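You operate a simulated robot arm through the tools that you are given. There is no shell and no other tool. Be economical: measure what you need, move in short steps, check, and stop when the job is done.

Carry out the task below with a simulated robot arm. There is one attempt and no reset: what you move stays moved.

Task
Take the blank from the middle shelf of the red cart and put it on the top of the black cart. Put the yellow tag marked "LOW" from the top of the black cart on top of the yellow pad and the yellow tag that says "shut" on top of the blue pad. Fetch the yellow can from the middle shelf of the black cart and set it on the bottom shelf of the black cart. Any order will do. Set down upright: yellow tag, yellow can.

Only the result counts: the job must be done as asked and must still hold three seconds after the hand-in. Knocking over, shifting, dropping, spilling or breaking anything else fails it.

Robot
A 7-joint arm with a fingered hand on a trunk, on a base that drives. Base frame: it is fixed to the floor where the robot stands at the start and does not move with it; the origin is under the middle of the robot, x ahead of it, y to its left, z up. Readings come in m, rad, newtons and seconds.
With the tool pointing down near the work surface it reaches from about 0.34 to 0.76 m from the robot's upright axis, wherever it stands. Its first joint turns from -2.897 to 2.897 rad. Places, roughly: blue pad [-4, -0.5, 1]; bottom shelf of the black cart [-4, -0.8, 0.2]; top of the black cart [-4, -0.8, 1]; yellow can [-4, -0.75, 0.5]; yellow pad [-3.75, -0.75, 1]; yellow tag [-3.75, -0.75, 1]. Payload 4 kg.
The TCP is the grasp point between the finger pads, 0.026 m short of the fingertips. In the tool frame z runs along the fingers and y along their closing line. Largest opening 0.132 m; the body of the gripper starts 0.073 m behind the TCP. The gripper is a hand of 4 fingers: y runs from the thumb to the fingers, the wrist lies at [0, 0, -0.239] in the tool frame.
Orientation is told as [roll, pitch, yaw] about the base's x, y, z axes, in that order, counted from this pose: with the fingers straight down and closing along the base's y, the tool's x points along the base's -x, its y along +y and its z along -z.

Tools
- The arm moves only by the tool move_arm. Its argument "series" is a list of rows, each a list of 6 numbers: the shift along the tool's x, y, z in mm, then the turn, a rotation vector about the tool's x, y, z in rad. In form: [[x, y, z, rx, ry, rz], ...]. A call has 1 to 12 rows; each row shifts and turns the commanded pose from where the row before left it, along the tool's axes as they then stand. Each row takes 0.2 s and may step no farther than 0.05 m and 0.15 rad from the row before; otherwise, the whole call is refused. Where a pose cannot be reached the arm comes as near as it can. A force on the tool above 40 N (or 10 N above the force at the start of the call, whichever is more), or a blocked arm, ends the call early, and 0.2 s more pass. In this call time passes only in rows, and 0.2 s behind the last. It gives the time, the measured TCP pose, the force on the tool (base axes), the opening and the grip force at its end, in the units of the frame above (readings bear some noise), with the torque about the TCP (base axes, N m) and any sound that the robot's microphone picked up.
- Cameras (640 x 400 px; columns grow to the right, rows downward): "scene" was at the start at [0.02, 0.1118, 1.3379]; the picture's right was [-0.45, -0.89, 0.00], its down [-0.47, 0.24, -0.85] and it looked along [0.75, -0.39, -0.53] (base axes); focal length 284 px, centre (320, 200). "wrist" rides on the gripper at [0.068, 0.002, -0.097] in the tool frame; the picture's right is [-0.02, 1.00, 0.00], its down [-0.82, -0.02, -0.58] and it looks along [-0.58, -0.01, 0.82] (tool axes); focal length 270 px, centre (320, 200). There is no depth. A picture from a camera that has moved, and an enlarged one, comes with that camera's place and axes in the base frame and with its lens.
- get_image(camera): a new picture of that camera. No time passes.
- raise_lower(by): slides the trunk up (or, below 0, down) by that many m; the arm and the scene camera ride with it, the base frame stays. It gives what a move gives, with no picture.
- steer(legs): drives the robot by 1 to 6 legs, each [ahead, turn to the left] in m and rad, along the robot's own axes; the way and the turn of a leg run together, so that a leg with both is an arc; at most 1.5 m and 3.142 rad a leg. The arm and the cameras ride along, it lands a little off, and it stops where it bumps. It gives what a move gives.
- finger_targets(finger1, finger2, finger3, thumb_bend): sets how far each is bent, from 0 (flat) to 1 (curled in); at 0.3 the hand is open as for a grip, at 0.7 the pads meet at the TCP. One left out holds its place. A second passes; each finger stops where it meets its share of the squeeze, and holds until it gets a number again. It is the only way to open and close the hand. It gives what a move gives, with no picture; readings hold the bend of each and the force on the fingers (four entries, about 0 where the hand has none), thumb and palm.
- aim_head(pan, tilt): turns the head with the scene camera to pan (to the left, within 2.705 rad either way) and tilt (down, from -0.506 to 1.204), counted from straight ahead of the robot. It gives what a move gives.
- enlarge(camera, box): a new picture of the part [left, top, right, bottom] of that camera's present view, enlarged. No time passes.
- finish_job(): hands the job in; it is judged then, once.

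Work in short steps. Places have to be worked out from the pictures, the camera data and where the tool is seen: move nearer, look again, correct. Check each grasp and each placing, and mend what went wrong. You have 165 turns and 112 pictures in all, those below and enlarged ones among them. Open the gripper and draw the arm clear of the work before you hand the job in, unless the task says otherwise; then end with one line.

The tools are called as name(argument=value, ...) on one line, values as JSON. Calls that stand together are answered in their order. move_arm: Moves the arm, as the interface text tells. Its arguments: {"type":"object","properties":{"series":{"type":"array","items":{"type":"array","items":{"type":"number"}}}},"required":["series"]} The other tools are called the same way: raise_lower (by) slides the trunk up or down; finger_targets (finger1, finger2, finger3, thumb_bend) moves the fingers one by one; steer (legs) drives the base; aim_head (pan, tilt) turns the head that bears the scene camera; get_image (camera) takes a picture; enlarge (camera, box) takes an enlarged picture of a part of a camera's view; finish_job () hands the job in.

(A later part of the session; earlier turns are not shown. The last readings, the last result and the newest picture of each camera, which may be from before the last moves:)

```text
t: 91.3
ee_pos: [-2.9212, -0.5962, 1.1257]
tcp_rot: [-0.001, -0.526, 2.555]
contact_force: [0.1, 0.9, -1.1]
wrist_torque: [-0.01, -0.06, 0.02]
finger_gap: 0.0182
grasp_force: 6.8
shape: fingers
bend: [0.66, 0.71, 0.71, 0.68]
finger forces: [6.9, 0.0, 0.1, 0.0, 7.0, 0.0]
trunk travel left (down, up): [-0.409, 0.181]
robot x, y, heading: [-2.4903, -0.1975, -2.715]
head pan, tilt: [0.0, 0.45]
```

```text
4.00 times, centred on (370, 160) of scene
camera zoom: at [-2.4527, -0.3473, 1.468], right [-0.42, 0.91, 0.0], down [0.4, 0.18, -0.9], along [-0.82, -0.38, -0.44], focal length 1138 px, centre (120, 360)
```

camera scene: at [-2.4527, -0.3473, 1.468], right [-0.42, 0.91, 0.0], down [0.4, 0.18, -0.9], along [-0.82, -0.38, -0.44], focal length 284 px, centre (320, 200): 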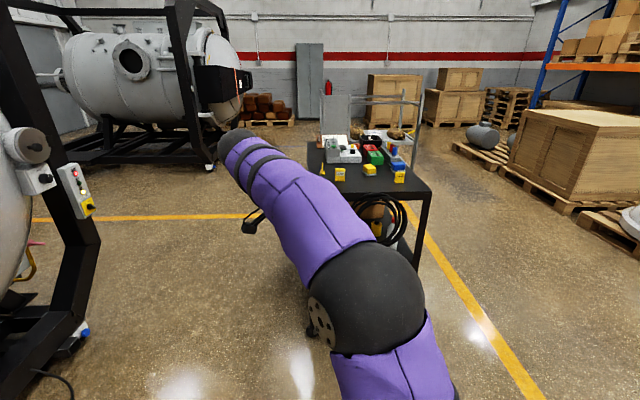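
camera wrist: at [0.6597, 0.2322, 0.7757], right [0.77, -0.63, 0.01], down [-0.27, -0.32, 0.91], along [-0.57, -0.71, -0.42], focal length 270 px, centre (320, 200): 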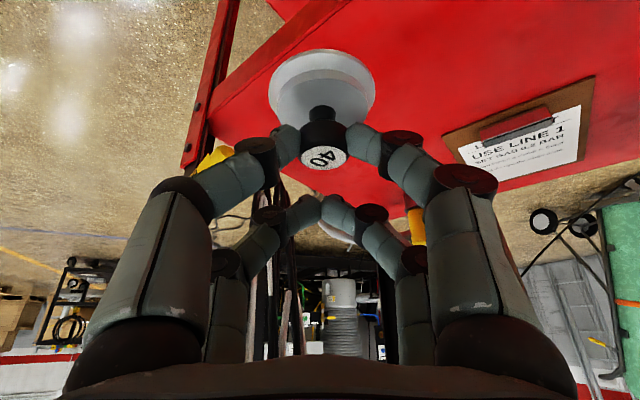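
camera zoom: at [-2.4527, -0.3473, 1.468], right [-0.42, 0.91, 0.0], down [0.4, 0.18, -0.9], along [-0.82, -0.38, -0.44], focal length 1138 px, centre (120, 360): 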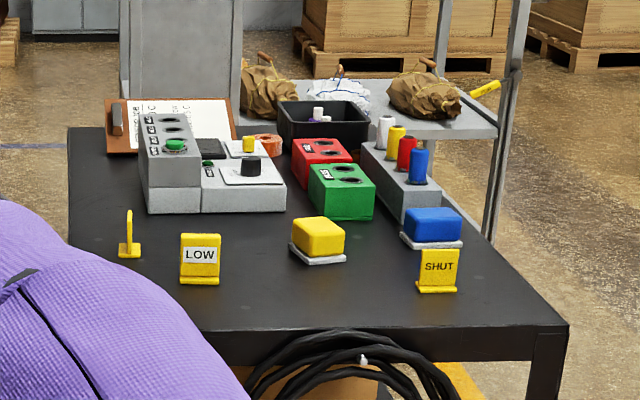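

The cart's near edge is perpendicular to my heading; LOW ≈(−3.62,−0.78), SHUT ≈(−3.71,−0.53), yellow pad ≈(−3.76,−0.68), blue pad ≈(−3.87,−0.56). I raise the trunk and drive up to it.

raise_lower(by=0.15)

steer(legs=[[0.66, 0]])

aim_head(pan=-0.1, tilt=0.95)

get_image(camera="scene")

get_image(camera="wrist")

```text
t: 93.0
ee_pos: [-2.9208, -0.5979, 1.2741]
tcp_rot: [-0.003, -0.527, 2.555]
contact_force: [0.1, 0.0, -1.8]
wrist_torque: [0.01, -0.03, 0.03]
finger_gap: 0.0183
grasp_force: 7.1
shape: fingers
bend: [0.66, 0.71, 0.71, 0.68]
finger forces: [7.0, 0.1, 0.0, 0.0, 7.0, 0.0]
trunk travel left (down, up): [-0.559, 0.031]
robot x, y, heading: [-2.486, -0.1939, -2.709]
head pan, tilt: [0.0, 0.45]
```

```text
t: 96.7
ee_pos: [-3.5185, -0.8667, 1.2761]
tcp_rot: [-0.001, -0.526, 2.55]
contact_force: [0.1, 1.0, -1.0]
wrist_torque: [0.01, 0.01, 0.0]
finger_gap: 0.0182
grasp_force: 6.6
shape: fingers
bend: [0.66, 0.71, 0.71, 0.68]
finger forces: [6.8, 0.0, 0.1, 0.1, 7.0, 0.1]
trunk travel left (down, up): [-0.559, 0.031]
robot x, y, heading: [-3.0829, -0.4676, -2.717]
head pan, tilt: [0.0, 0.45]
```

```text
t: 97.6
ee_pos: [-3.5192, -0.8669, 1.2739]
tcp_rot: [-0.002, -0.526, 2.552]
contact_force: [-0.5, 0.2, -0.9]
wrist_torque: [0.03, 0.01, 0.02]
finger_gap: 0.0184
grasp_force: 6.7
shape: fingers
bend: [0.66, 0.71, 0.71, 0.68]
finger forces: [6.9, 0.0, 0.0, 0.0, 6.9, 0.1]
trunk travel left (down, up): [-0.559, 0.031]
robot x, y, heading: [-3.0809, -0.4657, -2.713]
head pan, tilt: [-0.099, 0.949]
```

```text
78 pictures are left
camera scene: at [-3.0352, -0.6058, 1.5761], right [-0.32, 0.95, 0.0], down [0.77, 0.26, -0.58], along [-0.55, -0.19, -0.81], focal length 284 px, centre (320, 200)
```

scene: 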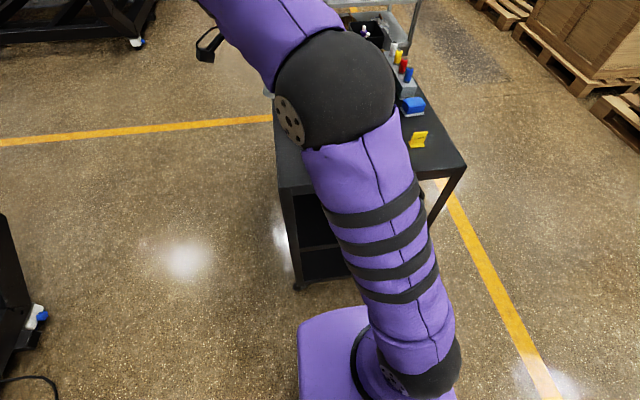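

```text
77 pictures are left
camera wrist: at [-3.4319, -0.9288, 1.3256], right [-0.58, -0.82, 0.01], down [-0.33, 0.25, 0.91], along [-0.75, 0.52, -0.42], focal length 270 px, centre (320, 200)
```

wrist: 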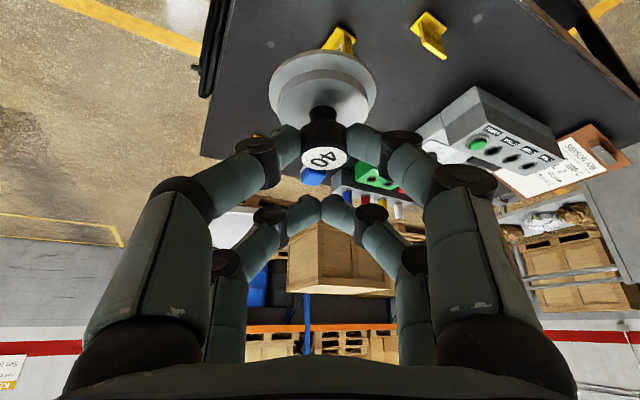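

Cross-checking views gives the cart top at z≈0.95 with the near-right corner at (−3.71,−0.385). I'll set the blank at (−3.678,−0.65), an open spot; first move above it.

move_arm(series=[[-21.6, -13.4, 38.2, 0, 0, 0], [-21.6, -13.4, 38.2, 0, 0, 0], [-21.6, -13.4, 38.2, 0, 0, 0], [-21.6, -13.4, 38.2, 0, 0, 0], [-21.6, -13.4, 38.2, 0, 0, 0], [-21.6, -13.4, 38.2, 0, 0, 0], [-21.6, -13.4, 38.2, 0, 0, 0]])

get_image(camera="wrist")

aim_head(pan=-0.1, tilt=0.7)

get_image(camera="scene")

```text
t: 99.2
ee_pos: [-3.6859, -0.6427, 1.1198]
tcp_rot: [-0.002, -0.526, 2.551]
contact_force: [-0.7, -0.1, -1.2]
wrist_torque: [0.03, -0.01, -0.06]
finger_gap: 0.0179
grasp_force: 6.5
shape: fingers
bend: [0.66, 0.71, 0.71, 0.68]
finger forces: [6.9, 0.0, 0.0, 0.0, 6.8, 0.1]
trunk travel left (down, up): [-0.559, 0.031]
robot x, y, heading: [-3.085, -0.465, -2.716]
head pan, tilt: [-0.099, 0.949]
```

```text
76 pictures are left
camera wrist: at [-3.5984, -0.7037, 1.1704], right [-0.58, -0.82, 0.01], down [-0.33, 0.25, 0.91], along [-0.75, 0.52, -0.42], focal length 270 px, centre (320, 200)
```

wrist: 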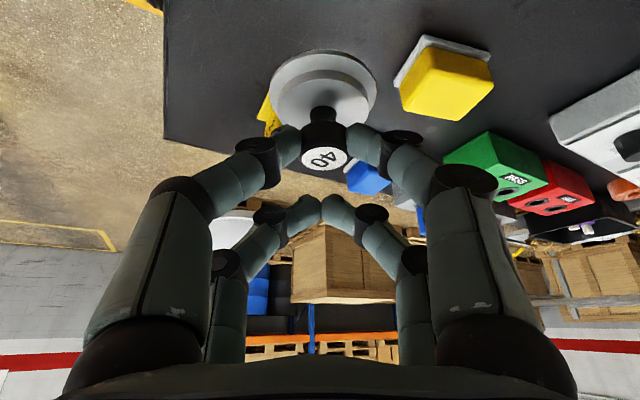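

```text
t: 100.0
ee_pos: [-3.6845, -0.6426, 1.1203]
tcp_rot: [-0.002, -0.526, 2.55]
contact_force: [0.4, 0.1, -0.9]
wrist_torque: [-0.01, 0.01, 0.0]
finger_gap: 0.018
grasp_force: 6.6
shape: fingers
bend: [0.66, 0.71, 0.71, 0.68]
finger forces: [6.9, 0.1, 0.1, 0.0, 6.8, 0.0]
trunk travel left (down, up): [-0.559, 0.031]
robot x, y, heading: [-3.085, -0.4654, -2.714]
head pan, tilt: [-0.099, 0.7]
```

```text
75 pictures are left
camera scene: at [-3.0467, -0.6096, 1.5957], right [-0.32, 0.95, 0.0], down [0.61, 0.21, -0.76], along [-0.72, -0.25, -0.64], focal length 284 px, centre (320, 200)
```

scene: 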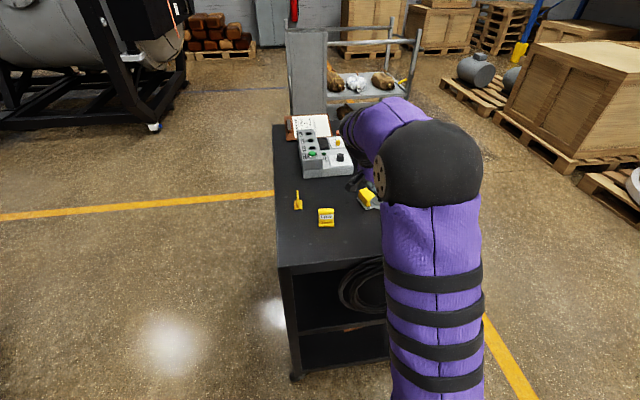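

Positions agree. I descend vertically, first 100 mm.

move_arm(series=[[17.1, 0, 29.4, 0, 0, 0], [17.1, 0, 29.4, 0, 0, 0], [16, 0, 27.5, 0, 0, 0]])

get_image(camera="wrist")

```text
t: 100.8
ee_pos: [-3.6858, -0.6417, 1.0199]
tcp_rot: [-0.001, -0.527, 2.551]
contact_force: [-0.6, 0.1, -0.9]
wrist_torque: [0.0, -0.03, 0.03]
finger_gap: 0.0179
grasp_force: 7.4
shape: fingers
bend: [0.66, 0.71, 0.71, 0.68]
finger forces: [6.9, 0.0, 0.0, 0.1, 6.8, 0.0]
trunk travel left (down, up): [-0.559, 0.031]
robot x, y, heading: [-3.087, -0.468, -2.713]
head pan, tilt: [-0.099, 0.7]
```

```text
74 pictures are left
camera wrist: at [-3.5982, -0.7032, 1.0699], right [-0.58, -0.82, 0.01], down [-0.33, 0.25, 0.91], along [-0.75, 0.52, -0.42], focal length 270 px, centre (320, 200)
```

wrist: 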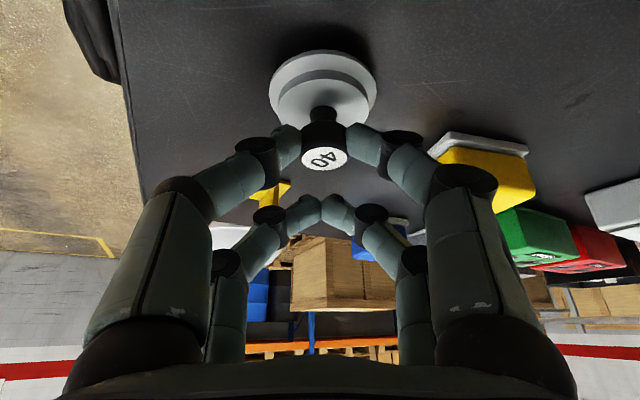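

A few millimetres left; I go down in 3 mm steps and watch the force.

move_arm(series=[[1.5, 0, 2.6, 0, 0, 0], [1.5, 0, 2.6, 0, 0, 0], [1.5, 0, 2.6, 0, 0, 0]])

move_arm(series=[[1, 0, 1.7, 0, 0, 0]])

get_image(camera="wrist")

```text
t: 101.6
ee_pos: [-3.6864, -0.6417, 1.0108]
tcp_rot: [-0.001, -0.525, 2.551]
contact_force: [0.2, -0.2, -0.6]
wrist_torque: [0.03, 0.0, 0.03]
finger_gap: 0.0182
grasp_force: 6.8
shape: fingers
bend: [0.66, 0.71, 0.71, 0.68]
finger forces: [6.9, 0.0, 0.0, 0.1, 6.8, 0.0]
trunk travel left (down, up): [-0.559, 0.031]
robot x, y, heading: [-3.0855, -0.4677, -2.715]
head pan, tilt: [-0.099, 0.7]
```

```text
t: 102.0
ee_pos: [-3.6881, -0.6416, 1.0085]
tcp_rot: [-0.001, -0.527, 2.55]
contact_force: [-0.3, 0.0, -0.4]
wrist_torque: [-0.03, -0.02, 0.02]
finger_gap: 0.018
grasp_force: 6.5
shape: fingers
bend: [0.66, 0.71, 0.71, 0.68]
finger forces: [7.2, 0.0, 0.0, 0.0, 6.9, 0.0]
trunk travel left (down, up): [-0.559, 0.031]
robot x, y, heading: [-3.0849, -0.4691, -2.713]
head pan, tilt: [-0.099, 0.7]
```

```text
73 pictures are left
camera wrist: at [-3.5986, -0.7029, 1.0594], right [-0.58, -0.82, 0.01], down [-0.33, 0.25, 0.91], along [-0.75, 0.52, -0.42], focal length 270 px, centre (320, 200)
```

wrist: 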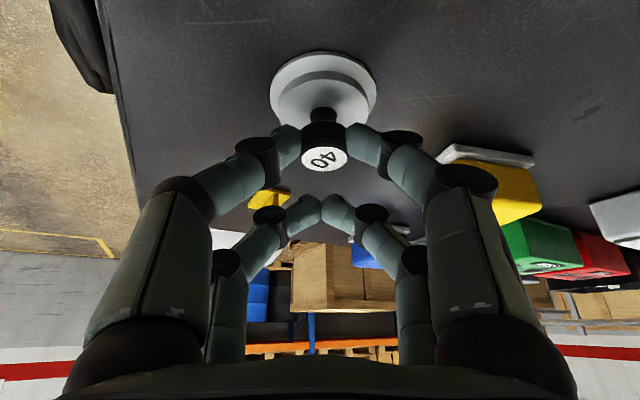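

Still no contact; continue in 1.5 mm steps.

move_arm(series=[[0.75, 0, 1.3, 0, 0, 0], [0.75, 0, 1.3, 0, 0, 0]])

move_arm(series=[[0.75, 0, 1.3, 0, 0, 0], [0.75, 0, 1.3, 0, 0, 0]])

move_arm(series=[[0.75, 0, 1.3, 0, 0, 0]])

```text
t: 102.6
ee_pos: [-3.6862, -0.6413, 1.0067]
tcp_rot: [0.0, -0.527, 2.55]
contact_force: [1.3, 1.8, 8.2]
wrist_torque: [0.03, -0.12, 0.0]
finger_gap: 0.0171
grasp_force: 8.2
shape: fingers
bend: [0.68, 0.71, 0.71, 0.68]
finger forces: [7.1, 0.0, 0.0, 0.0, 9.5, 0.0]
trunk travel left (down, up): [-0.559, 0.031]
robot x, y, heading: [-3.0827, -0.4657, -2.716]
head pan, tilt: [-0.099, 0.7]
```

```text
t: 103.2
ee_pos: [-3.6863, -0.6428, 1.0031]
tcp_rot: [0.0, -0.528, 2.549]
contact_force: [2.1, 0.7, 9.8]
wrist_torque: [0.04, -0.09, -0.06]
finger_gap: 0.016
grasp_force: 6.8
shape: fingers
bend: [0.69, 0.71, 0.71, 0.69]
finger forces: [6.3, 0.0, 0.0, 0.0, 8.2, 0.0]
trunk travel left (down, up): [-0.559, 0.031]
robot x, y, heading: [-3.0846, -0.467, -2.716]
head pan, tilt: [-0.099, 0.7]
```

```text
t: 103.6
ee_pos: [-3.6866, -0.6421, 1.0002]
tcp_rot: [0.001, -0.527, 2.55]
contact_force: [3.6, -0.7, 8.2]
wrist_torque: [-0.11, -0.08, -0.04]
finger_gap: 0.0152
grasp_force: 7.5
shape: fingers
bend: [0.7, 0.71, 0.71, 0.69]
finger forces: [6.9, 0.0, 0.0, 0.1, 7.4, 0.0]
trunk travel left (down, up): [-0.559, 0.031]
robot x, y, heading: [-3.0864, -0.4687, -2.715]
head pan, tilt: [-0.099, 0.7]
```

Contact made (table supports it). I open finger1 and thumb and check.

finger_targets(finger1=0.5, finger2=0.5, finger3=0.5, thumb_bend=0.5)

get_image(camera="wrist")

```text
t: 104.6
ee_pos: [-3.6874, -0.6411, 1.0016]
tcp_rot: [-0.002, -0.526, 2.55]
contact_force: [-0.3, -0.8, 0.3]
wrist_torque: [0.02, 0.0, -0.02]
finger_gap: 0.0652
grasp_force: 0.1
shape: fingers
bend: [0.5, 0.5, 0.5, 0.5]
finger forces: [0.0, 0.0, 0.0, 0.1, 0.0, 0.0]
trunk travel left (down, up): [-0.559, 0.031]
robot x, y, heading: [-3.0845, -0.467, -2.713]
head pan, tilt: [-0.099, 0.7]
```

```text
72 pictures are left
camera wrist: at [-3.5993, -0.7032, 1.0518], right [-0.58, -0.82, 0.01], down [-0.33, 0.25, 0.91], along [-0.75, 0.52, -0.42], focal length 270 px, centre (320, 200)
```

wrist: 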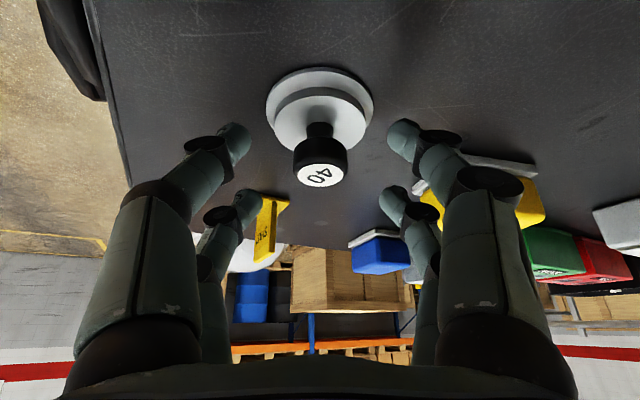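

Blank stands upright on the cart top. I retreat along the tool axis.

move_arm(series=[[0, 0, -30, 0, 0, 0], [0, 0, -40, 0, 0, 0], [0, 0, -40, 0, 0, 0], [-20, 0, -35, 0, 0, 0], [-20, 0, -35, 0, 0, 0]])

finger_targets(finger1=0.3, finger2=0.3, finger3=0.3, thumb_bend=0.3)

get_image(camera="wrist")

```text
t: 105.8
ee_pos: [-3.641, -0.6715, 1.1792]
tcp_rot: [-0.001, -0.525, 2.55]
contact_force: [0.0, -0.5, -0.3]
wrist_torque: [0.01, 0.03, 0.0]
finger_gap: 0.0654
grasp_force: 0.1
shape: fingers
bend: [0.5, 0.5, 0.5, 0.5]
finger forces: [0.0, 0.0, 0.0, 0.0, 0.0, 0.0]
trunk travel left (down, up): [-0.559, 0.031]
robot x, y, heading: [-3.0828, -0.4676, -2.718]
head pan, tilt: [-0.099, 0.7]
```

```text
t: 106.8
ee_pos: [-3.6427, -0.6722, 1.1772]
tcp_rot: [-0.002, -0.529, 2.552]
contact_force: [0.5, -0.3, -0.9]
wrist_torque: [0.02, 0.0, 0.03]
finger_gap: 0.1325
grasp_force: 0.0
shape: fingers
bend: [0.3, 0.3, 0.3, 0.3]
finger forces: [0.0, 0.0, 0.1, 0.0, 0.1, 0.0]
trunk travel left (down, up): [-0.559, 0.031]
robot x, y, heading: [-3.085, -0.4676, -2.716]
head pan, tilt: [-0.099, 0.7]
```

```text
71 pictures are left
camera wrist: at [-3.5537, -0.7334, 1.2288], right [-0.58, -0.82, 0.01], down [-0.33, 0.25, 0.91], along [-0.75, 0.52, -0.42], focal length 270 px, centre (320, 200)
```

wrist: 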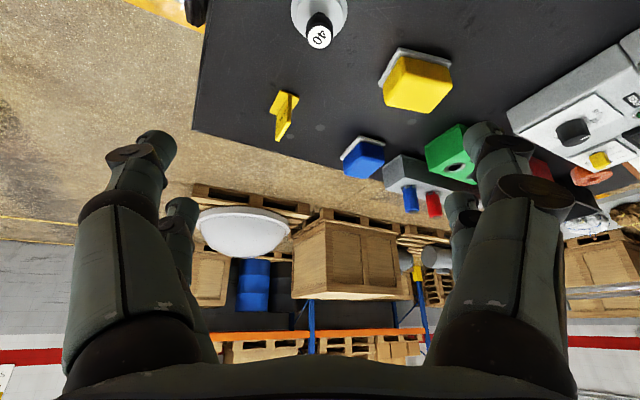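

Blank done. Now reorient the hand straight down with the closing line along the cart depth, and drive 0.13 m closer so the pads are in reach.

move_arm(series=[[-10, 0, -17, 0, 0.132, 0], [-10, 0, -17, 0, 0.132, 0], [0, 0, 0, 0, 0.132, 0], [0, 0, 0, 0, 0.13, 0], [0, 0, 0, 0, 0, 0.14], [0, 0, 0, 0, 0, 0.14], [0, 0, 0, 0, 0, 0.14], [0, 0, 0, 0, 0, 0.134]])

steer(legs=[[0.13, 0]])

get_image(camera="wrist")

get_image(camera="scene")

```text
t: 108.6
ee_pos: [-3.6434, -0.6708, 1.2173]
tcp_rot: [0.0, -0.001, 1.992]
contact_force: [0.2, 1.0, 0.7]
wrist_torque: [0.02, 0.01, -0.02]
finger_gap: 0.1325
grasp_force: 0.1
shape: fingers
bend: [0.3, 0.3, 0.3, 0.3]
finger forces: [0.0, 0.0, 0.0, 0.0, 0.1, 0.0]
trunk travel left (down, up): [-0.559, 0.031]
robot x, y, heading: [-3.0856, -0.4682, -2.716]
head pan, tilt: [-0.099, 0.7]
```

```text
t: 109.9
ee_pos: [-3.7609, -0.7282, 1.2158]
tcp_rot: [-0.002, 0.0, 1.998]
contact_force: [0.3, -0.5, 0.1]
wrist_torque: [0.02, 0.0, 0.01]
finger_gap: 0.1326
grasp_force: 0.1
shape: fingers
bend: [0.3, 0.3, 0.3, 0.3]
finger forces: [0.2, 0.0, 0.0, 0.1, 0.1, 0.0]
trunk travel left (down, up): [-0.559, 0.031]
robot x, y, heading: [-3.2001, -0.5228, -2.708]
head pan, tilt: [-0.099, 0.7]
```

```text
70 pictures are left
camera wrist: at [-3.7353, -0.7897, 1.3145], right [-0.92, -0.39, 0.0], down [-0.32, 0.75, 0.58], along [-0.23, 0.53, -0.82], focal length 270 px, centre (320, 200)
```

wrist: 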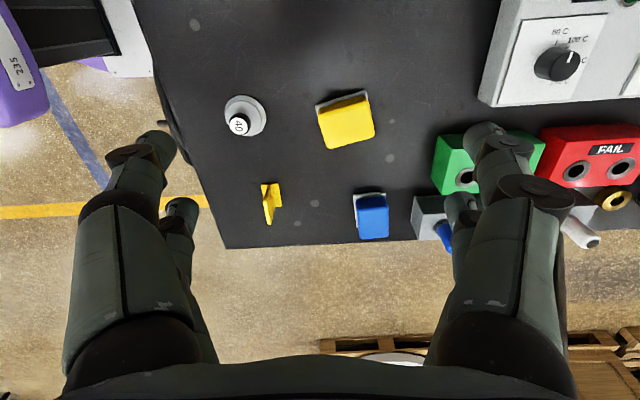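

```text
69 pictures are left
camera scene: at [-3.1651, -0.6637, 1.5957], right [-0.32, 0.95, 0.0], down [0.61, 0.21, -0.76], along [-0.72, -0.25, -0.65], focal length 284 px, centre (320, 200)
```

scene: 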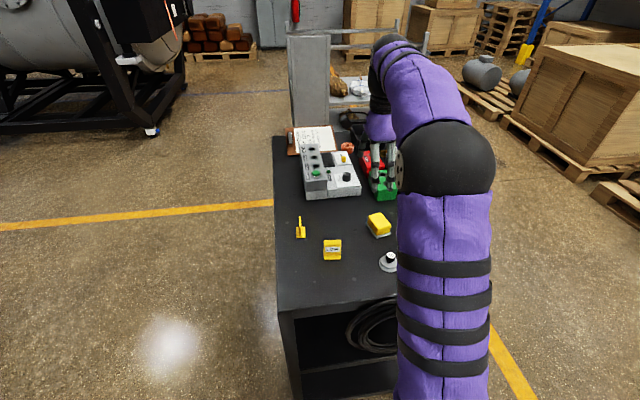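

Enlarge the wrist view around SHUT and pads.

enlarge(camera="wrist", box=[210, 80, 402, 250])

enlarge(camera="scene", box=[280, 190, 410, 280])

```text
2.35 times, centred on (306, 165) of wrist
camera zoom: at [-3.7353, -0.7897, 1.3145], right [-0.92, -0.39, 0.0], down [-0.32, 0.75, 0.58], along [-0.23, 0.53, -0.82], focal length 636 px, centre (353, 282)
```

zoom: 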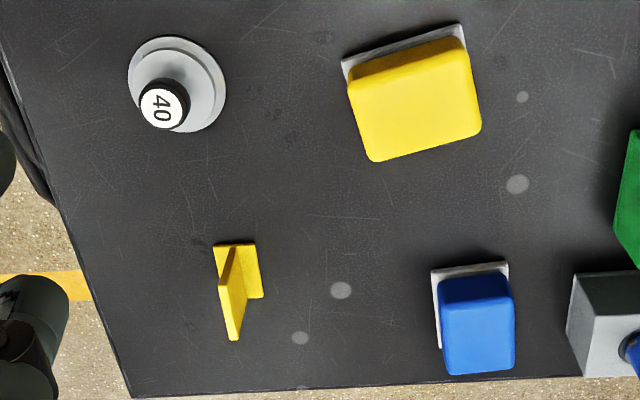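

```text
4.44 times, centred on (345, 235) of scene
camera zoom: at [-3.1651, -0.6637, 1.5957], right [-0.32, 0.95, 0.0], down [0.61, 0.21, -0.76], along [-0.72, -0.25, -0.65], focal length 1264 px, centre (209, 44)
```

zoom: 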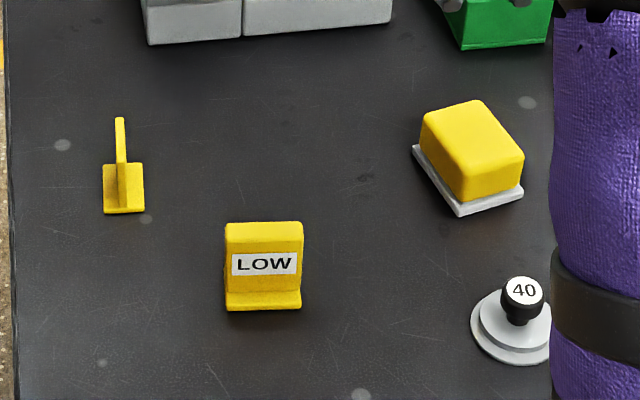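

SHUT sits at (−3.761,−0.534), its plate aligned across the cart; blue pad centre ≈(−3.923,−0.570); LOW ≈(−3.662,−0.801); yellow pad ≈(−3.806,−0.695). I move above SHUT.

finger_targets(finger1=0.45, finger2=0.45, finger3=0.45, thumb_bend=0.45)

move_arm(series=[[-35.3, -16.1, 23.2, 0, 0, 0], [-35.3, -16.1, 23.2, 0, 0, 0], [-35.3, -16.1, 23.2, 0, 0, 0], [-35.3, -16.1, 23.2, 0, 0, 0], [-35.3, -16.1, 23.2, 0, 0, 0]])

get_image(camera="wrist")

```text
t: 110.9
ee_pos: [-3.7612, -0.7258, 1.2165]
tcp_rot: [-0.003, -0.001, 1.998]
contact_force: [-0.2, 0.6, -0.2]
wrist_torque: [-0.02, -0.02, 0.01]
finger_gap: 0.0835
grasp_force: 0.0
shape: fingers
bend: [0.45, 0.45, 0.45, 0.45]
finger forces: [0.1, 0.0, 0.0, 0.1, 0.0, 0.0]
trunk travel left (down, up): [-0.559, 0.031]
robot x, y, heading: [-3.2004, -0.5248, -2.715]
head pan, tilt: [-0.099, 0.7]
```

```text
t: 112.1
ee_pos: [-3.7613, -0.5338, 1.1035]
tcp_rot: [0.0, 0.0, 1.999]
contact_force: [0.0, -0.1, -0.1]
wrist_torque: [-0.01, 0.02, 0.0]
finger_gap: 0.0837
grasp_force: 0.0
shape: fingers
bend: [0.45, 0.45, 0.45, 0.45]
finger forces: [0.1, 0.1, 0.0, 0.0, 0.0, 0.0]
trunk travel left (down, up): [-0.559, 0.031]
robot x, y, heading: [-3.2034, -0.5183, -2.71]
head pan, tilt: [-0.099, 0.7]
```

```text
66 pictures are left
camera wrist: at [-3.7355, -0.5961, 1.2009], right [-0.92, -0.39, 0.0], down [-0.32, 0.75, 0.58], along [-0.23, 0.53, -0.82], focal length 270 px, centre (320, 200)
```

wrist: 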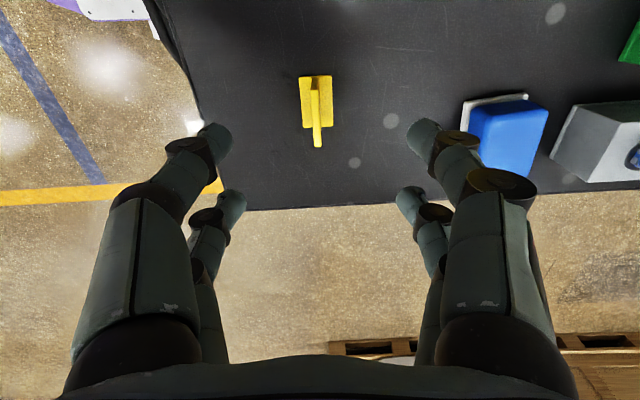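

Perfectly centred on the tag. I descend to TCP z≈0.996 and look.

move_arm(series=[[0, 0, 40, 0, 0, 0], [0, 0, 40, 0, 0, 0], [0, 0, 26, 0, 0, 0]])

get_image(camera="wrist")

```text
t: 112.9
ee_pos: [-3.7615, -0.5303, 0.9981]
tcp_rot: [0.0, -0.002, 1.997]
contact_force: [-0.3, 0.4, 0.3]
wrist_torque: [-0.02, -0.02, 0.01]
finger_gap: 0.0834
grasp_force: 0.2
shape: fingers
bend: [0.45, 0.45, 0.45, 0.45]
finger forces: [0.0, 0.0, 0.0, 0.0, 0.0, 0.0]
trunk travel left (down, up): [-0.559, 0.031]
robot x, y, heading: [-3.2037, -0.5146, -2.714]
head pan, tilt: [-0.099, 0.7]
```

```text
65 pictures are left
camera wrist: at [-3.7356, -0.594, 1.0956], right [-0.92, -0.39, 0.0], down [-0.32, 0.75, 0.58], along [-0.23, 0.53, -0.82], focal length 270 px, centre (320, 200)
```

wrist: 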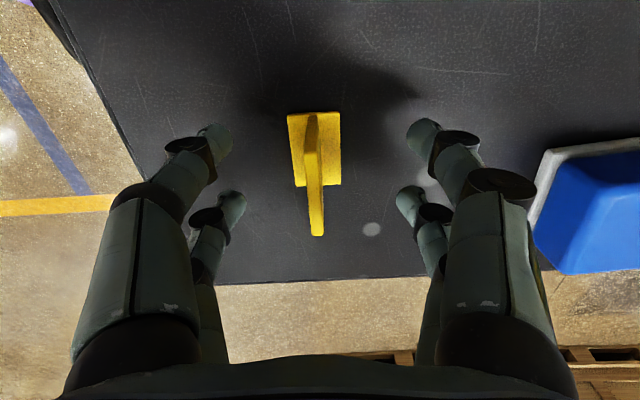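

Both finger pairs straddle the plate. I close.

finger_targets(finger1=0.72, finger2=0.72, finger3=0.72, thumb_bend=0.72)

get_image(camera="wrist")

```text
t: 113.9
ee_pos: [-3.7624, -0.5307, 0.9979]
tcp_rot: [0.0, 0.0, 1.999]
contact_force: [0.2, 0.0, 0.3]
wrist_torque: [0.0, -0.01, 0.01]
finger_gap: 0.0032
grasp_force: 5.9
shape: fingers
bend: [0.71, 0.71, 0.71, 0.69]
finger forces: [3.1, 3.0, 2.8, 0.0, 3.2, 0.0]
trunk travel left (down, up): [-0.559, 0.031]
robot x, y, heading: [-3.1987, -0.5232, -2.715]
head pan, tilt: [-0.099, 0.7]
```

```text
64 pictures are left
camera wrist: at [-3.7355, -0.594, 1.0959], right [-0.92, -0.39, 0.0], down [-0.32, 0.75, 0.58], along [-0.23, 0.53, -0.82], focal length 270 px, centre (320, 200)
```

wrist: 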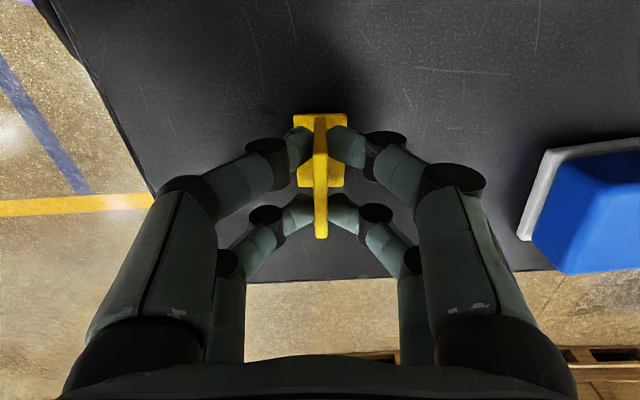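

Firm four-finger grip on the plate. I lift 80 mm and move over the blue pad with a slight turn to align.

move_arm(series=[[0, 0, -40, 0, 0, 0], [0, 0, -40, 0, 0, 0], [-8.5, 40.6, 0, 0, 0, 0], [-8.5, 40.6, 0, 0, 0, 0], [-8.5, 40.6, 0, 0, 0, 0], [-8.5, 40.6, 0, 0, 0, 0], [0, 0, 0, 0, 0, -0.1]])

get_image(camera="wrist")

```text
t: 115.5
ee_pos: [-3.922, -0.5663, 1.074]
tcp_rot: [-0.002, 0.0, 2.102]
contact_force: [-0.7, -0.8, -0.6]
wrist_torque: [-0.01, 0.0, 0.0]
finger_gap: 0.0032
grasp_force: 5.9
shape: fingers
bend: [0.71, 0.71, 0.71, 0.69]
finger forces: [2.9, 2.9, 2.7, 0.0, 3.0, 0.0]
trunk travel left (down, up): [-0.559, 0.031]
robot x, y, heading: [-3.2038, -0.5201, -2.708]
head pan, tilt: [-0.099, 0.7]
```

```text
63 pictures are left
camera wrist: at [-3.8901, -0.6263, 1.1717], right [-0.88, -0.48, 0.0], down [-0.4, 0.71, 0.58], along [-0.28, 0.51, -0.82], focal length 270 px, centre (320, 200)
```

wrist: 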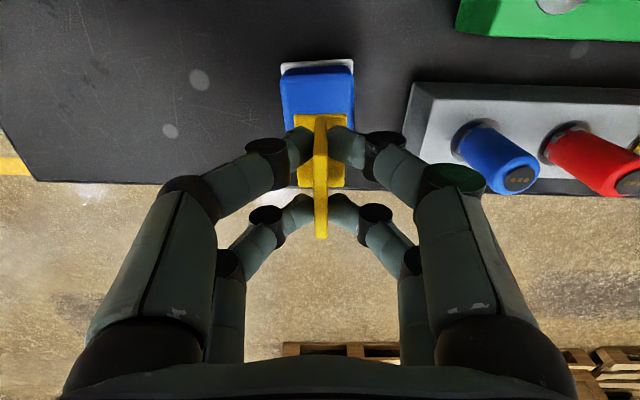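

Aligned over the blue pad. I descend 20 mm, then feel for contact.

move_arm(series=[[0, 0, 20, 0, 0, 0]])

get_image(camera="wrist")

```text
t: 115.9
ee_pos: [-3.9228, -0.5676, 1.0548]
tcp_rot: [-0.002, 0.0, 2.1]
contact_force: [-0.1, -0.1, 0.3]
wrist_torque: [-0.02, -0.01, 0.0]
finger_gap: 0.0033
grasp_force: 5.9
shape: fingers
bend: [0.71, 0.71, 0.71, 0.69]
finger forces: [3.0, 2.7, 2.7, 0.0, 3.0, 0.1]
trunk travel left (down, up): [-0.559, 0.031]
robot x, y, heading: [-3.2017, -0.5219, -2.713]
head pan, tilt: [-0.099, 0.7]
```

```text
62 pictures are left
camera wrist: at [-3.8903, -0.6269, 1.1523], right [-0.88, -0.48, 0.0], down [-0.39, 0.71, 0.58], along [-0.28, 0.51, -0.82], focal length 270 px, centre (320, 200)
```

wrist: 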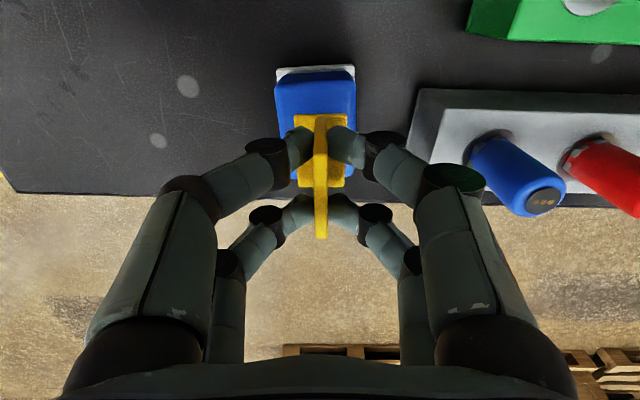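

move_arm(series=[[0, 0, 3, 0, 0, 0], [0, 0, 3, 0, 0, 0]])

move_arm(series=[[0, 0, 3, 0, 0, 0]])

move_arm(series=[[0, 0, 2.5, 0, 0, 0]])

```text
t: 116.5
ee_pos: [-3.9227, -0.5681, 1.0478]
tcp_rot: [-0.002, 0.0, 2.099]
contact_force: [0.4, 0.9, -0.2]
wrist_torque: [0.0, 0.02, 0.02]
finger_gap: 0.0031
grasp_force: 5.9
shape: fingers
bend: [0.71, 0.71, 0.71, 0.69]
finger forces: [3.0, 2.7, 2.6, 0.0, 2.9, 0.0]
trunk travel left (down, up): [-0.559, 0.031]
robot x, y, heading: [-3.2016, -0.5237, -2.717]
head pan, tilt: [-0.099, 0.7]
```

```text
t: 116.9
ee_pos: [-3.9224, -0.5673, 1.0455]
tcp_rot: [-0.001, 0.0, 2.097]
contact_force: [-0.1, -0.8, -0.6]
wrist_torque: [-0.01, 0.03, 0.0]
finger_gap: 0.0033
grasp_force: 5.5
shape: fingers
bend: [0.71, 0.71, 0.71, 0.69]
finger forces: [3.0, 2.8, 2.7, 0.0, 3.0, 0.1]
trunk travel left (down, up): [-0.559, 0.031]
robot x, y, heading: [-3.2037, -0.5211, -2.713]
head pan, tilt: [-0.099, 0.7]
```

```text
t: 117.3
ee_pos: [-3.9234, -0.5691, 1.0433]
tcp_rot: [-0.001, -0.001, 2.097]
contact_force: [-0.3, -0.8, -0.3]
wrist_torque: [0.0, 0.01, -0.02]
finger_gap: 0.0033
grasp_force: 5.9
shape: fingers
bend: [0.71, 0.71, 0.71, 0.69]
finger forces: [3.0, 2.7, 2.7, 0.0, 3.0, 0.0]
trunk travel left (down, up): [-0.559, 0.031]
robot x, y, heading: [-3.2049, -0.521, -2.713]
head pan, tilt: [-0.099, 0.7]
```

No contact yet at base bottom ≈0.995; continue in small steps.

move_arm(series=[[0, 0, 2, 0, 0, 0]])

move_arm(series=[[0, 0, 2, 0, 0, 0]])

move_arm(series=[[0, 0, 2, 0, 0, 0]])

get_image(camera="wrist")

```text
t: 117.7
ee_pos: [-3.9236, -0.5692, 1.0401]
tcp_rot: [-0.002, 0.001, 2.097]
contact_force: [0.5, 0.4, -0.2]
wrist_torque: [-0.02, -0.01, 0.01]
finger_gap: 0.0032
grasp_force: 5.7
shape: fingers
bend: [0.71, 0.71, 0.71, 0.69]
finger forces: [3.0, 2.7, 2.8, 0.1, 2.9, 0.1]
trunk travel left (down, up): [-0.559, 0.031]
robot x, y, heading: [-3.2031, -0.5217, -2.71]
head pan, tilt: [-0.099, 0.7]
```

```text
t: 118.1
ee_pos: [-3.9223, -0.567, 1.0389]
tcp_rot: [-0.002, 0.0, 2.099]
contact_force: [-0.3, 0.0, 0.0]
wrist_torque: [0.03, 0.01, 0.01]
finger_gap: 0.0031
grasp_force: 6.3
shape: fingers
bend: [0.71, 0.71, 0.71, 0.69]
finger forces: [3.0, 2.8, 2.7, 0.0, 3.0, 0.1]
trunk travel left (down, up): [-0.559, 0.031]
robot x, y, heading: [-3.2042, -0.5191, -2.708]
head pan, tilt: [-0.099, 0.7]
```

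```text
t: 118.5
ee_pos: [-3.9243, -0.5668, 1.0385]
tcp_rot: [0.0, -0.001, 2.1]
contact_force: [-0.6, 0.2, 2.4]
wrist_torque: [-0.01, -0.02, 0.01]
finger_gap: 0.0029
grasp_force: 6.4
shape: fingers
bend: [0.71, 0.71, 0.71, 0.69]
finger forces: [3.4, 2.9, 2.9, 0.0, 3.4, 0.1]
trunk travel left (down, up): [-0.559, 0.031]
robot x, y, heading: [-3.2036, -0.5174, -2.713]
head pan, tilt: [-0.099, 0.7]
```

```text
61 pictures are left
camera wrist: at [-3.8903, -0.6283, 1.1356], right [-0.88, -0.48, 0.0], down [-0.39, 0.71, 0.58], along [-0.28, 0.51, -0.82], focal length 270 px, centre (320, 200)
```

wrist: 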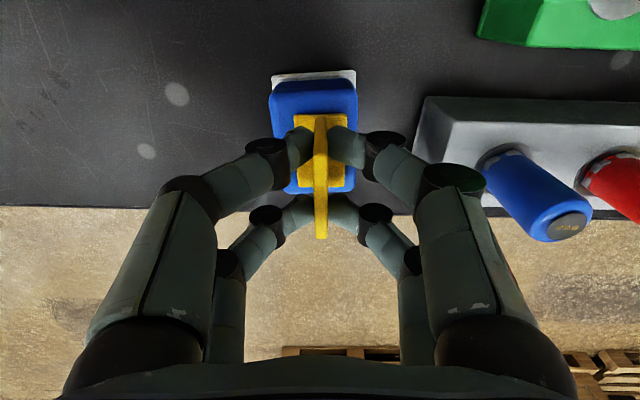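

Contact felt (2.4 N) and the tag base is well within the blue top. I press 1 mm and release slightly.

move_arm(series=[[0, 0, 1, 0, 0, 0]])

finger_targets(finger1=0.55, finger2=0.55, finger3=0.55, thumb_bend=0.55)

get_image(camera="wrist")

```text
t: 118.9
ee_pos: [-3.9233, -0.5674, 1.0367]
tcp_rot: [0.001, -0.001, 2.098]
contact_force: [-1.1, 0.2, 4.7]
wrist_torque: [-0.05, -0.04, 0.0]
finger_gap: 0.0027
grasp_force: 7.3
shape: fingers
bend: [0.71, 0.71, 0.71, 0.71]
finger forces: [3.6, 3.4, 3.2, 0.1, 3.6, 0.0]
trunk travel left (down, up): [-0.559, 0.031]
robot x, y, heading: [-3.2033, -0.5204, -2.713]
head pan, tilt: [-0.099, 0.7]
```

```text
t: 119.9
ee_pos: [-3.9221, -0.5672, 1.0367]
tcp_rot: [-0.002, 0.0, 2.098]
contact_force: [0.1, 0.2, -0.4]
wrist_torque: [0.0, 0.02, 0.03]
finger_gap: 0.0484
grasp_force: 0.1
shape: fingers
bend: [0.55, 0.55, 0.55, 0.55]
finger forces: [0.0, 0.0, 0.0, 0.0, 0.1, 0.0]
trunk travel left (down, up): [-0.559, 0.031]
robot x, y, heading: [-3.1983, -0.5216, -2.708]
head pan, tilt: [-0.099, 0.7]
```

```text
60 pictures are left
camera wrist: at [-3.8904, -0.6283, 1.1344], right [-0.88, -0.48, 0.0], down [-0.39, 0.71, 0.58], along [-0.28, 0.51, -0.82], focal length 270 px, centre (320, 200)
```

wrist: 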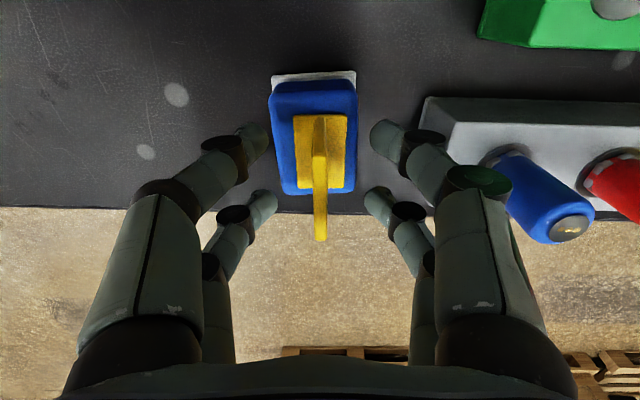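

SHUT tag stands on the blue pad. I rise and move above LOW.

move_arm(series=[[0, 0, -40, 0, 0, 0], [0, 0, -40, 0, 0, 0], [0, 0, -40, 0, 0, 0], [41.6, -13.4, 0, 0, 0, 0], [41.6, -13.4, 0, 0, 0, 0], [41.6, -13.4, 0, 0, 0, 0], [41.6, -13.4, 0, 0, 0, 0], [41.6, -13.4, 0, 0, 0, 0], [41.6, -13.4, 0, 0, 0, 0], [41.6, -13.4, 0, 0, 0, 0], [41.6, -13.4, 0, 0, 0, 0], [0, 0, 0, 0, 0, 0.148]])

get_image(camera="wrist")

get_image(camera="scene")

```text
t: 122.5
ee_pos: [-3.6432, -0.8019, 1.1432]
tcp_rot: [-0.003, -0.002, 1.95]
contact_force: [-0.3, -0.8, -0.6]
wrist_torque: [-0.03, -0.01, -0.03]
finger_gap: 0.0484
grasp_force: 0.0
shape: fingers
bend: [0.55, 0.55, 0.55, 0.55]
finger forces: [0.1, 0.0, 0.0, 0.0, 0.0, 0.0]
out of reach, approached as far as the arm can: row 2, 3
trunk travel left (down, up): [-0.559, 0.031]
robot x, y, heading: [-3.2053, -0.5198, -2.713]
head pan, tilt: [-0.099, 0.7]
```

```text
59 pictures are left
camera wrist: at [-3.6205, -0.8657, 1.2424], right [-0.94, -0.35, 0.0], down [-0.28, 0.77, 0.58], along [-0.2, 0.54, -0.82], focal length 270 px, centre (320, 200)
```

wrist: 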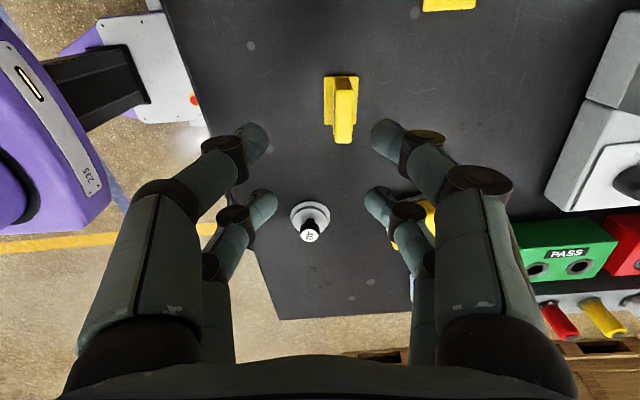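

```text
58 pictures are left
camera scene: at [-3.1641, -0.6635, 1.5958], right [-0.32, 0.95, 0.0], down [0.61, 0.21, -0.76], along [-0.72, -0.25, -0.64], focal length 284 px, centre (320, 200)
```

scene: 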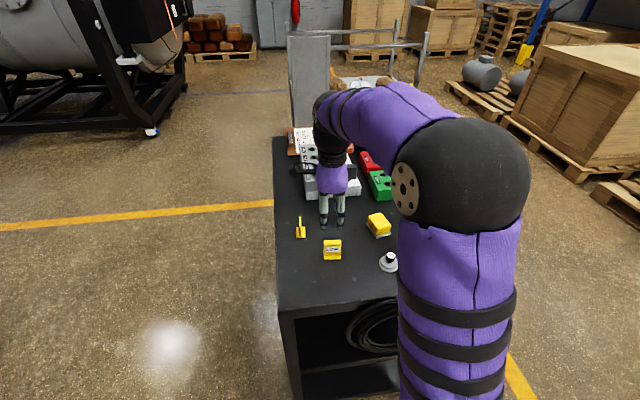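

Enlarge for LOW's exact alignment.

enlarge(camera="wrist", box=[280, 50, 408, 160])

```text
3.64 times, centred on (344, 105) of wrist
camera zoom: at [-3.6205, -0.8657, 1.2424], right [-0.94, -0.35, 0.0], down [-0.28, 0.77, 0.58], along [-0.2, 0.54, -0.82], focal length 983 px, centre (233, 546)
```

zoom: 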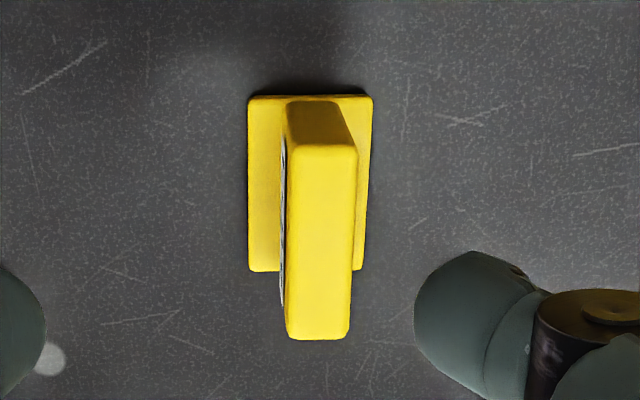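

Aligned; shift 23 mm along y and −8 mm x, then descend to z≈0.997.

finger_targets(finger1=0.47, finger2=0.47, finger3=0.47, thumb_bend=0.47)

move_arm(series=[[-8, 22.7, 0, 0, 0, 0], [0, 0, 40, 0, 0, 0], [0, 0, 40, 0, 0, 0], [0, 0, 30, 0, 0, 0]])

get_image(camera="wrist")

```text
t: 123.5
ee_pos: [-3.6436, -0.8002, 1.145]
tcp_rot: [-0.002, 0.001, 1.952]
contact_force: [-0.5, 0.2, -0.3]
wrist_torque: [0.03, -0.02, 0.02]
finger_gap: 0.0752
grasp_force: 0.1
shape: fingers
bend: [0.47, 0.47, 0.47, 0.47]
finger forces: [0.1, 0.0, 0.0, 0.1, 0.1, 0.0]
trunk travel left (down, up): [-0.559, 0.031]
robot x, y, heading: [-3.2014, -0.5213, -2.714]
head pan, tilt: [-0.099, 0.7]
```

```text
t: 124.5
ee_pos: [-3.6671, -0.8037, 1.0333]
tcp_rot: [-0.003, -0.002, 1.95]
contact_force: [-0.1, -0.1, -0.2]
wrist_torque: [-0.01, -0.01, -0.02]
finger_gap: 0.0759
grasp_force: 0.0
shape: fingers
bend: [0.47, 0.47, 0.47, 0.47]
finger forces: [0.0, 0.0, 0.0, 0.0, 0.0, 0.1]
trunk travel left (down, up): [-0.559, 0.031]
robot x, y, heading: [-3.2018, -0.5203, -2.714]
head pan, tilt: [-0.099, 0.7]
```

```text
56 pictures are left
camera wrist: at [-3.6444, -0.8673, 1.132], right [-0.94, -0.35, 0.0], down [-0.28, 0.76, 0.58], along [-0.2, 0.54, -0.82], focal length 270 px, centre (320, 200)
```

wrist: 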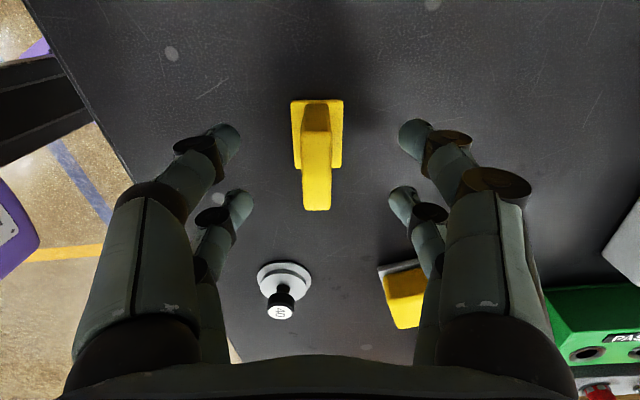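

Centred. Descend 36 mm and close.

move_arm(series=[[0, 0, 18, 0, 0, 0], [0, 0, 18, 0, 0, 0]])

finger_targets(finger1=0.72, finger2=0.72, finger3=0.72, thumb_bend=0.72)

get_image(camera="wrist")

```text
t: 125.1
ee_pos: [-3.6683, -0.8029, 0.9998]
tcp_rot: [0.001, 0.0, 1.951]
contact_force: [0.0, -1.2, -0.5]
wrist_torque: [-0.02, 0.01, 0.0]
finger_gap: 0.0758
grasp_force: 0.1
shape: fingers
bend: [0.47, 0.47, 0.47, 0.47]
finger forces: [0.0, 0.1, 0.0, 0.0, 0.0, 0.0]
trunk travel left (down, up): [-0.559, 0.031]
robot x, y, heading: [-3.2032, -0.5252, -2.716]
head pan, tilt: [-0.099, 0.7]
```

```text
t: 126.1
ee_pos: [-3.6686, -0.8029, 0.9996]
tcp_rot: [-0.001, 0.001, 1.951]
contact_force: [0.5, 0.6, 0.5]
wrist_torque: [-0.01, 0.01, -0.01]
finger_gap: 0.0122
grasp_force: 11.2
shape: fingers
bend: [0.68, 0.69, 0.69, 0.69]
finger forces: [5.8, 5.5, 5.1, 0.0, 6.2, 0.1]
trunk travel left (down, up): [-0.559, 0.031]
robot x, y, heading: [-3.1995, -0.52, -2.71]
head pan, tilt: [-0.099, 0.7]
```

```text
55 pictures are left
camera wrist: at [-3.6452, -0.868, 1.0972], right [-0.94, -0.35, 0.0], down [-0.28, 0.76, 0.58], along [-0.2, 0.54, -0.82], focal length 270 px, centre (320, 200)
```

wrist: 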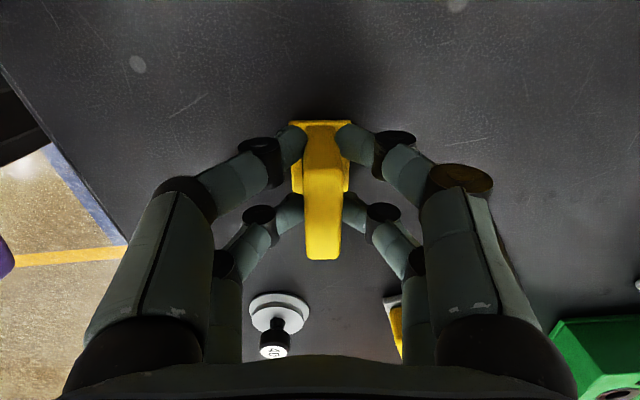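

LOW gripped by all fingers. Lift and carry it above the yellow pad, turning to match the pad.

move_arm(series=[[0, 0, -40, 0, 0, 0], [0, 0, -40, 0, 0, 0], [-38.2, 23, 0, 0, 0, 0], [-38.2, 23, 0, 0, 0, 0], [-38.2, 23, 0, 0, 0, 0], [-38.2, 23, 0, 0, 0, 0], [0, 0, 0, 0, 0, -0.11], [0, 0, 0, 0, 0, -0.11], [0, 0, 0, 0, 0, -0.11]])

get_image(camera="wrist")

get_image(camera="scene")

```text
t: 128.1
ee_pos: [-3.8093, -0.6965, 1.0791]
tcp_rot: [-0.001, -0.001, 2.281]
contact_force: [-0.3, 0.2, 0.0]
wrist_torque: [0.0, -0.03, 0.02]
finger_gap: 0.0123
grasp_force: 11.4
shape: fingers
bend: [0.68, 0.69, 0.69, 0.69]
finger forces: [5.7, 5.4, 5.0, 0.0, 6.1, 0.0]
trunk travel left (down, up): [-0.559, 0.031]
robot x, y, heading: [-3.1985, -0.5227, -2.709]
head pan, tilt: [-0.099, 0.7]
```

```text
54 pictures are left
camera wrist: at [-3.7672, -0.7483, 1.177], right [-0.77, -0.63, 0.0], down [-0.52, 0.63, 0.58], along [-0.37, 0.45, -0.82], focal length 270 px, centre (320, 200)
```

wrist: 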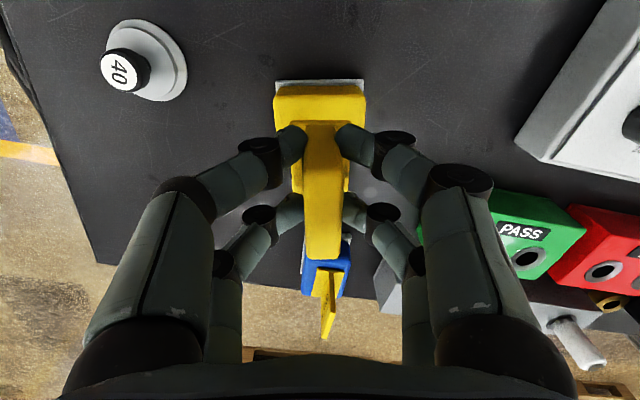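

```text
53 pictures are left
camera scene: at [-3.1645, -0.6632, 1.5958], right [-0.32, 0.95, 0.0], down [0.61, 0.21, -0.76], along [-0.72, -0.25, -0.64], focal length 284 px, centre (320, 200)
```

scene: 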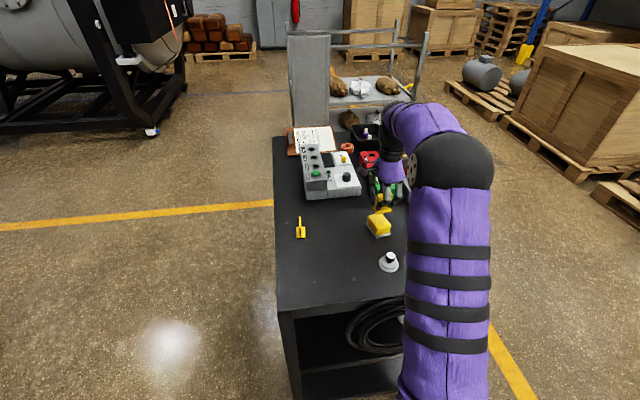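

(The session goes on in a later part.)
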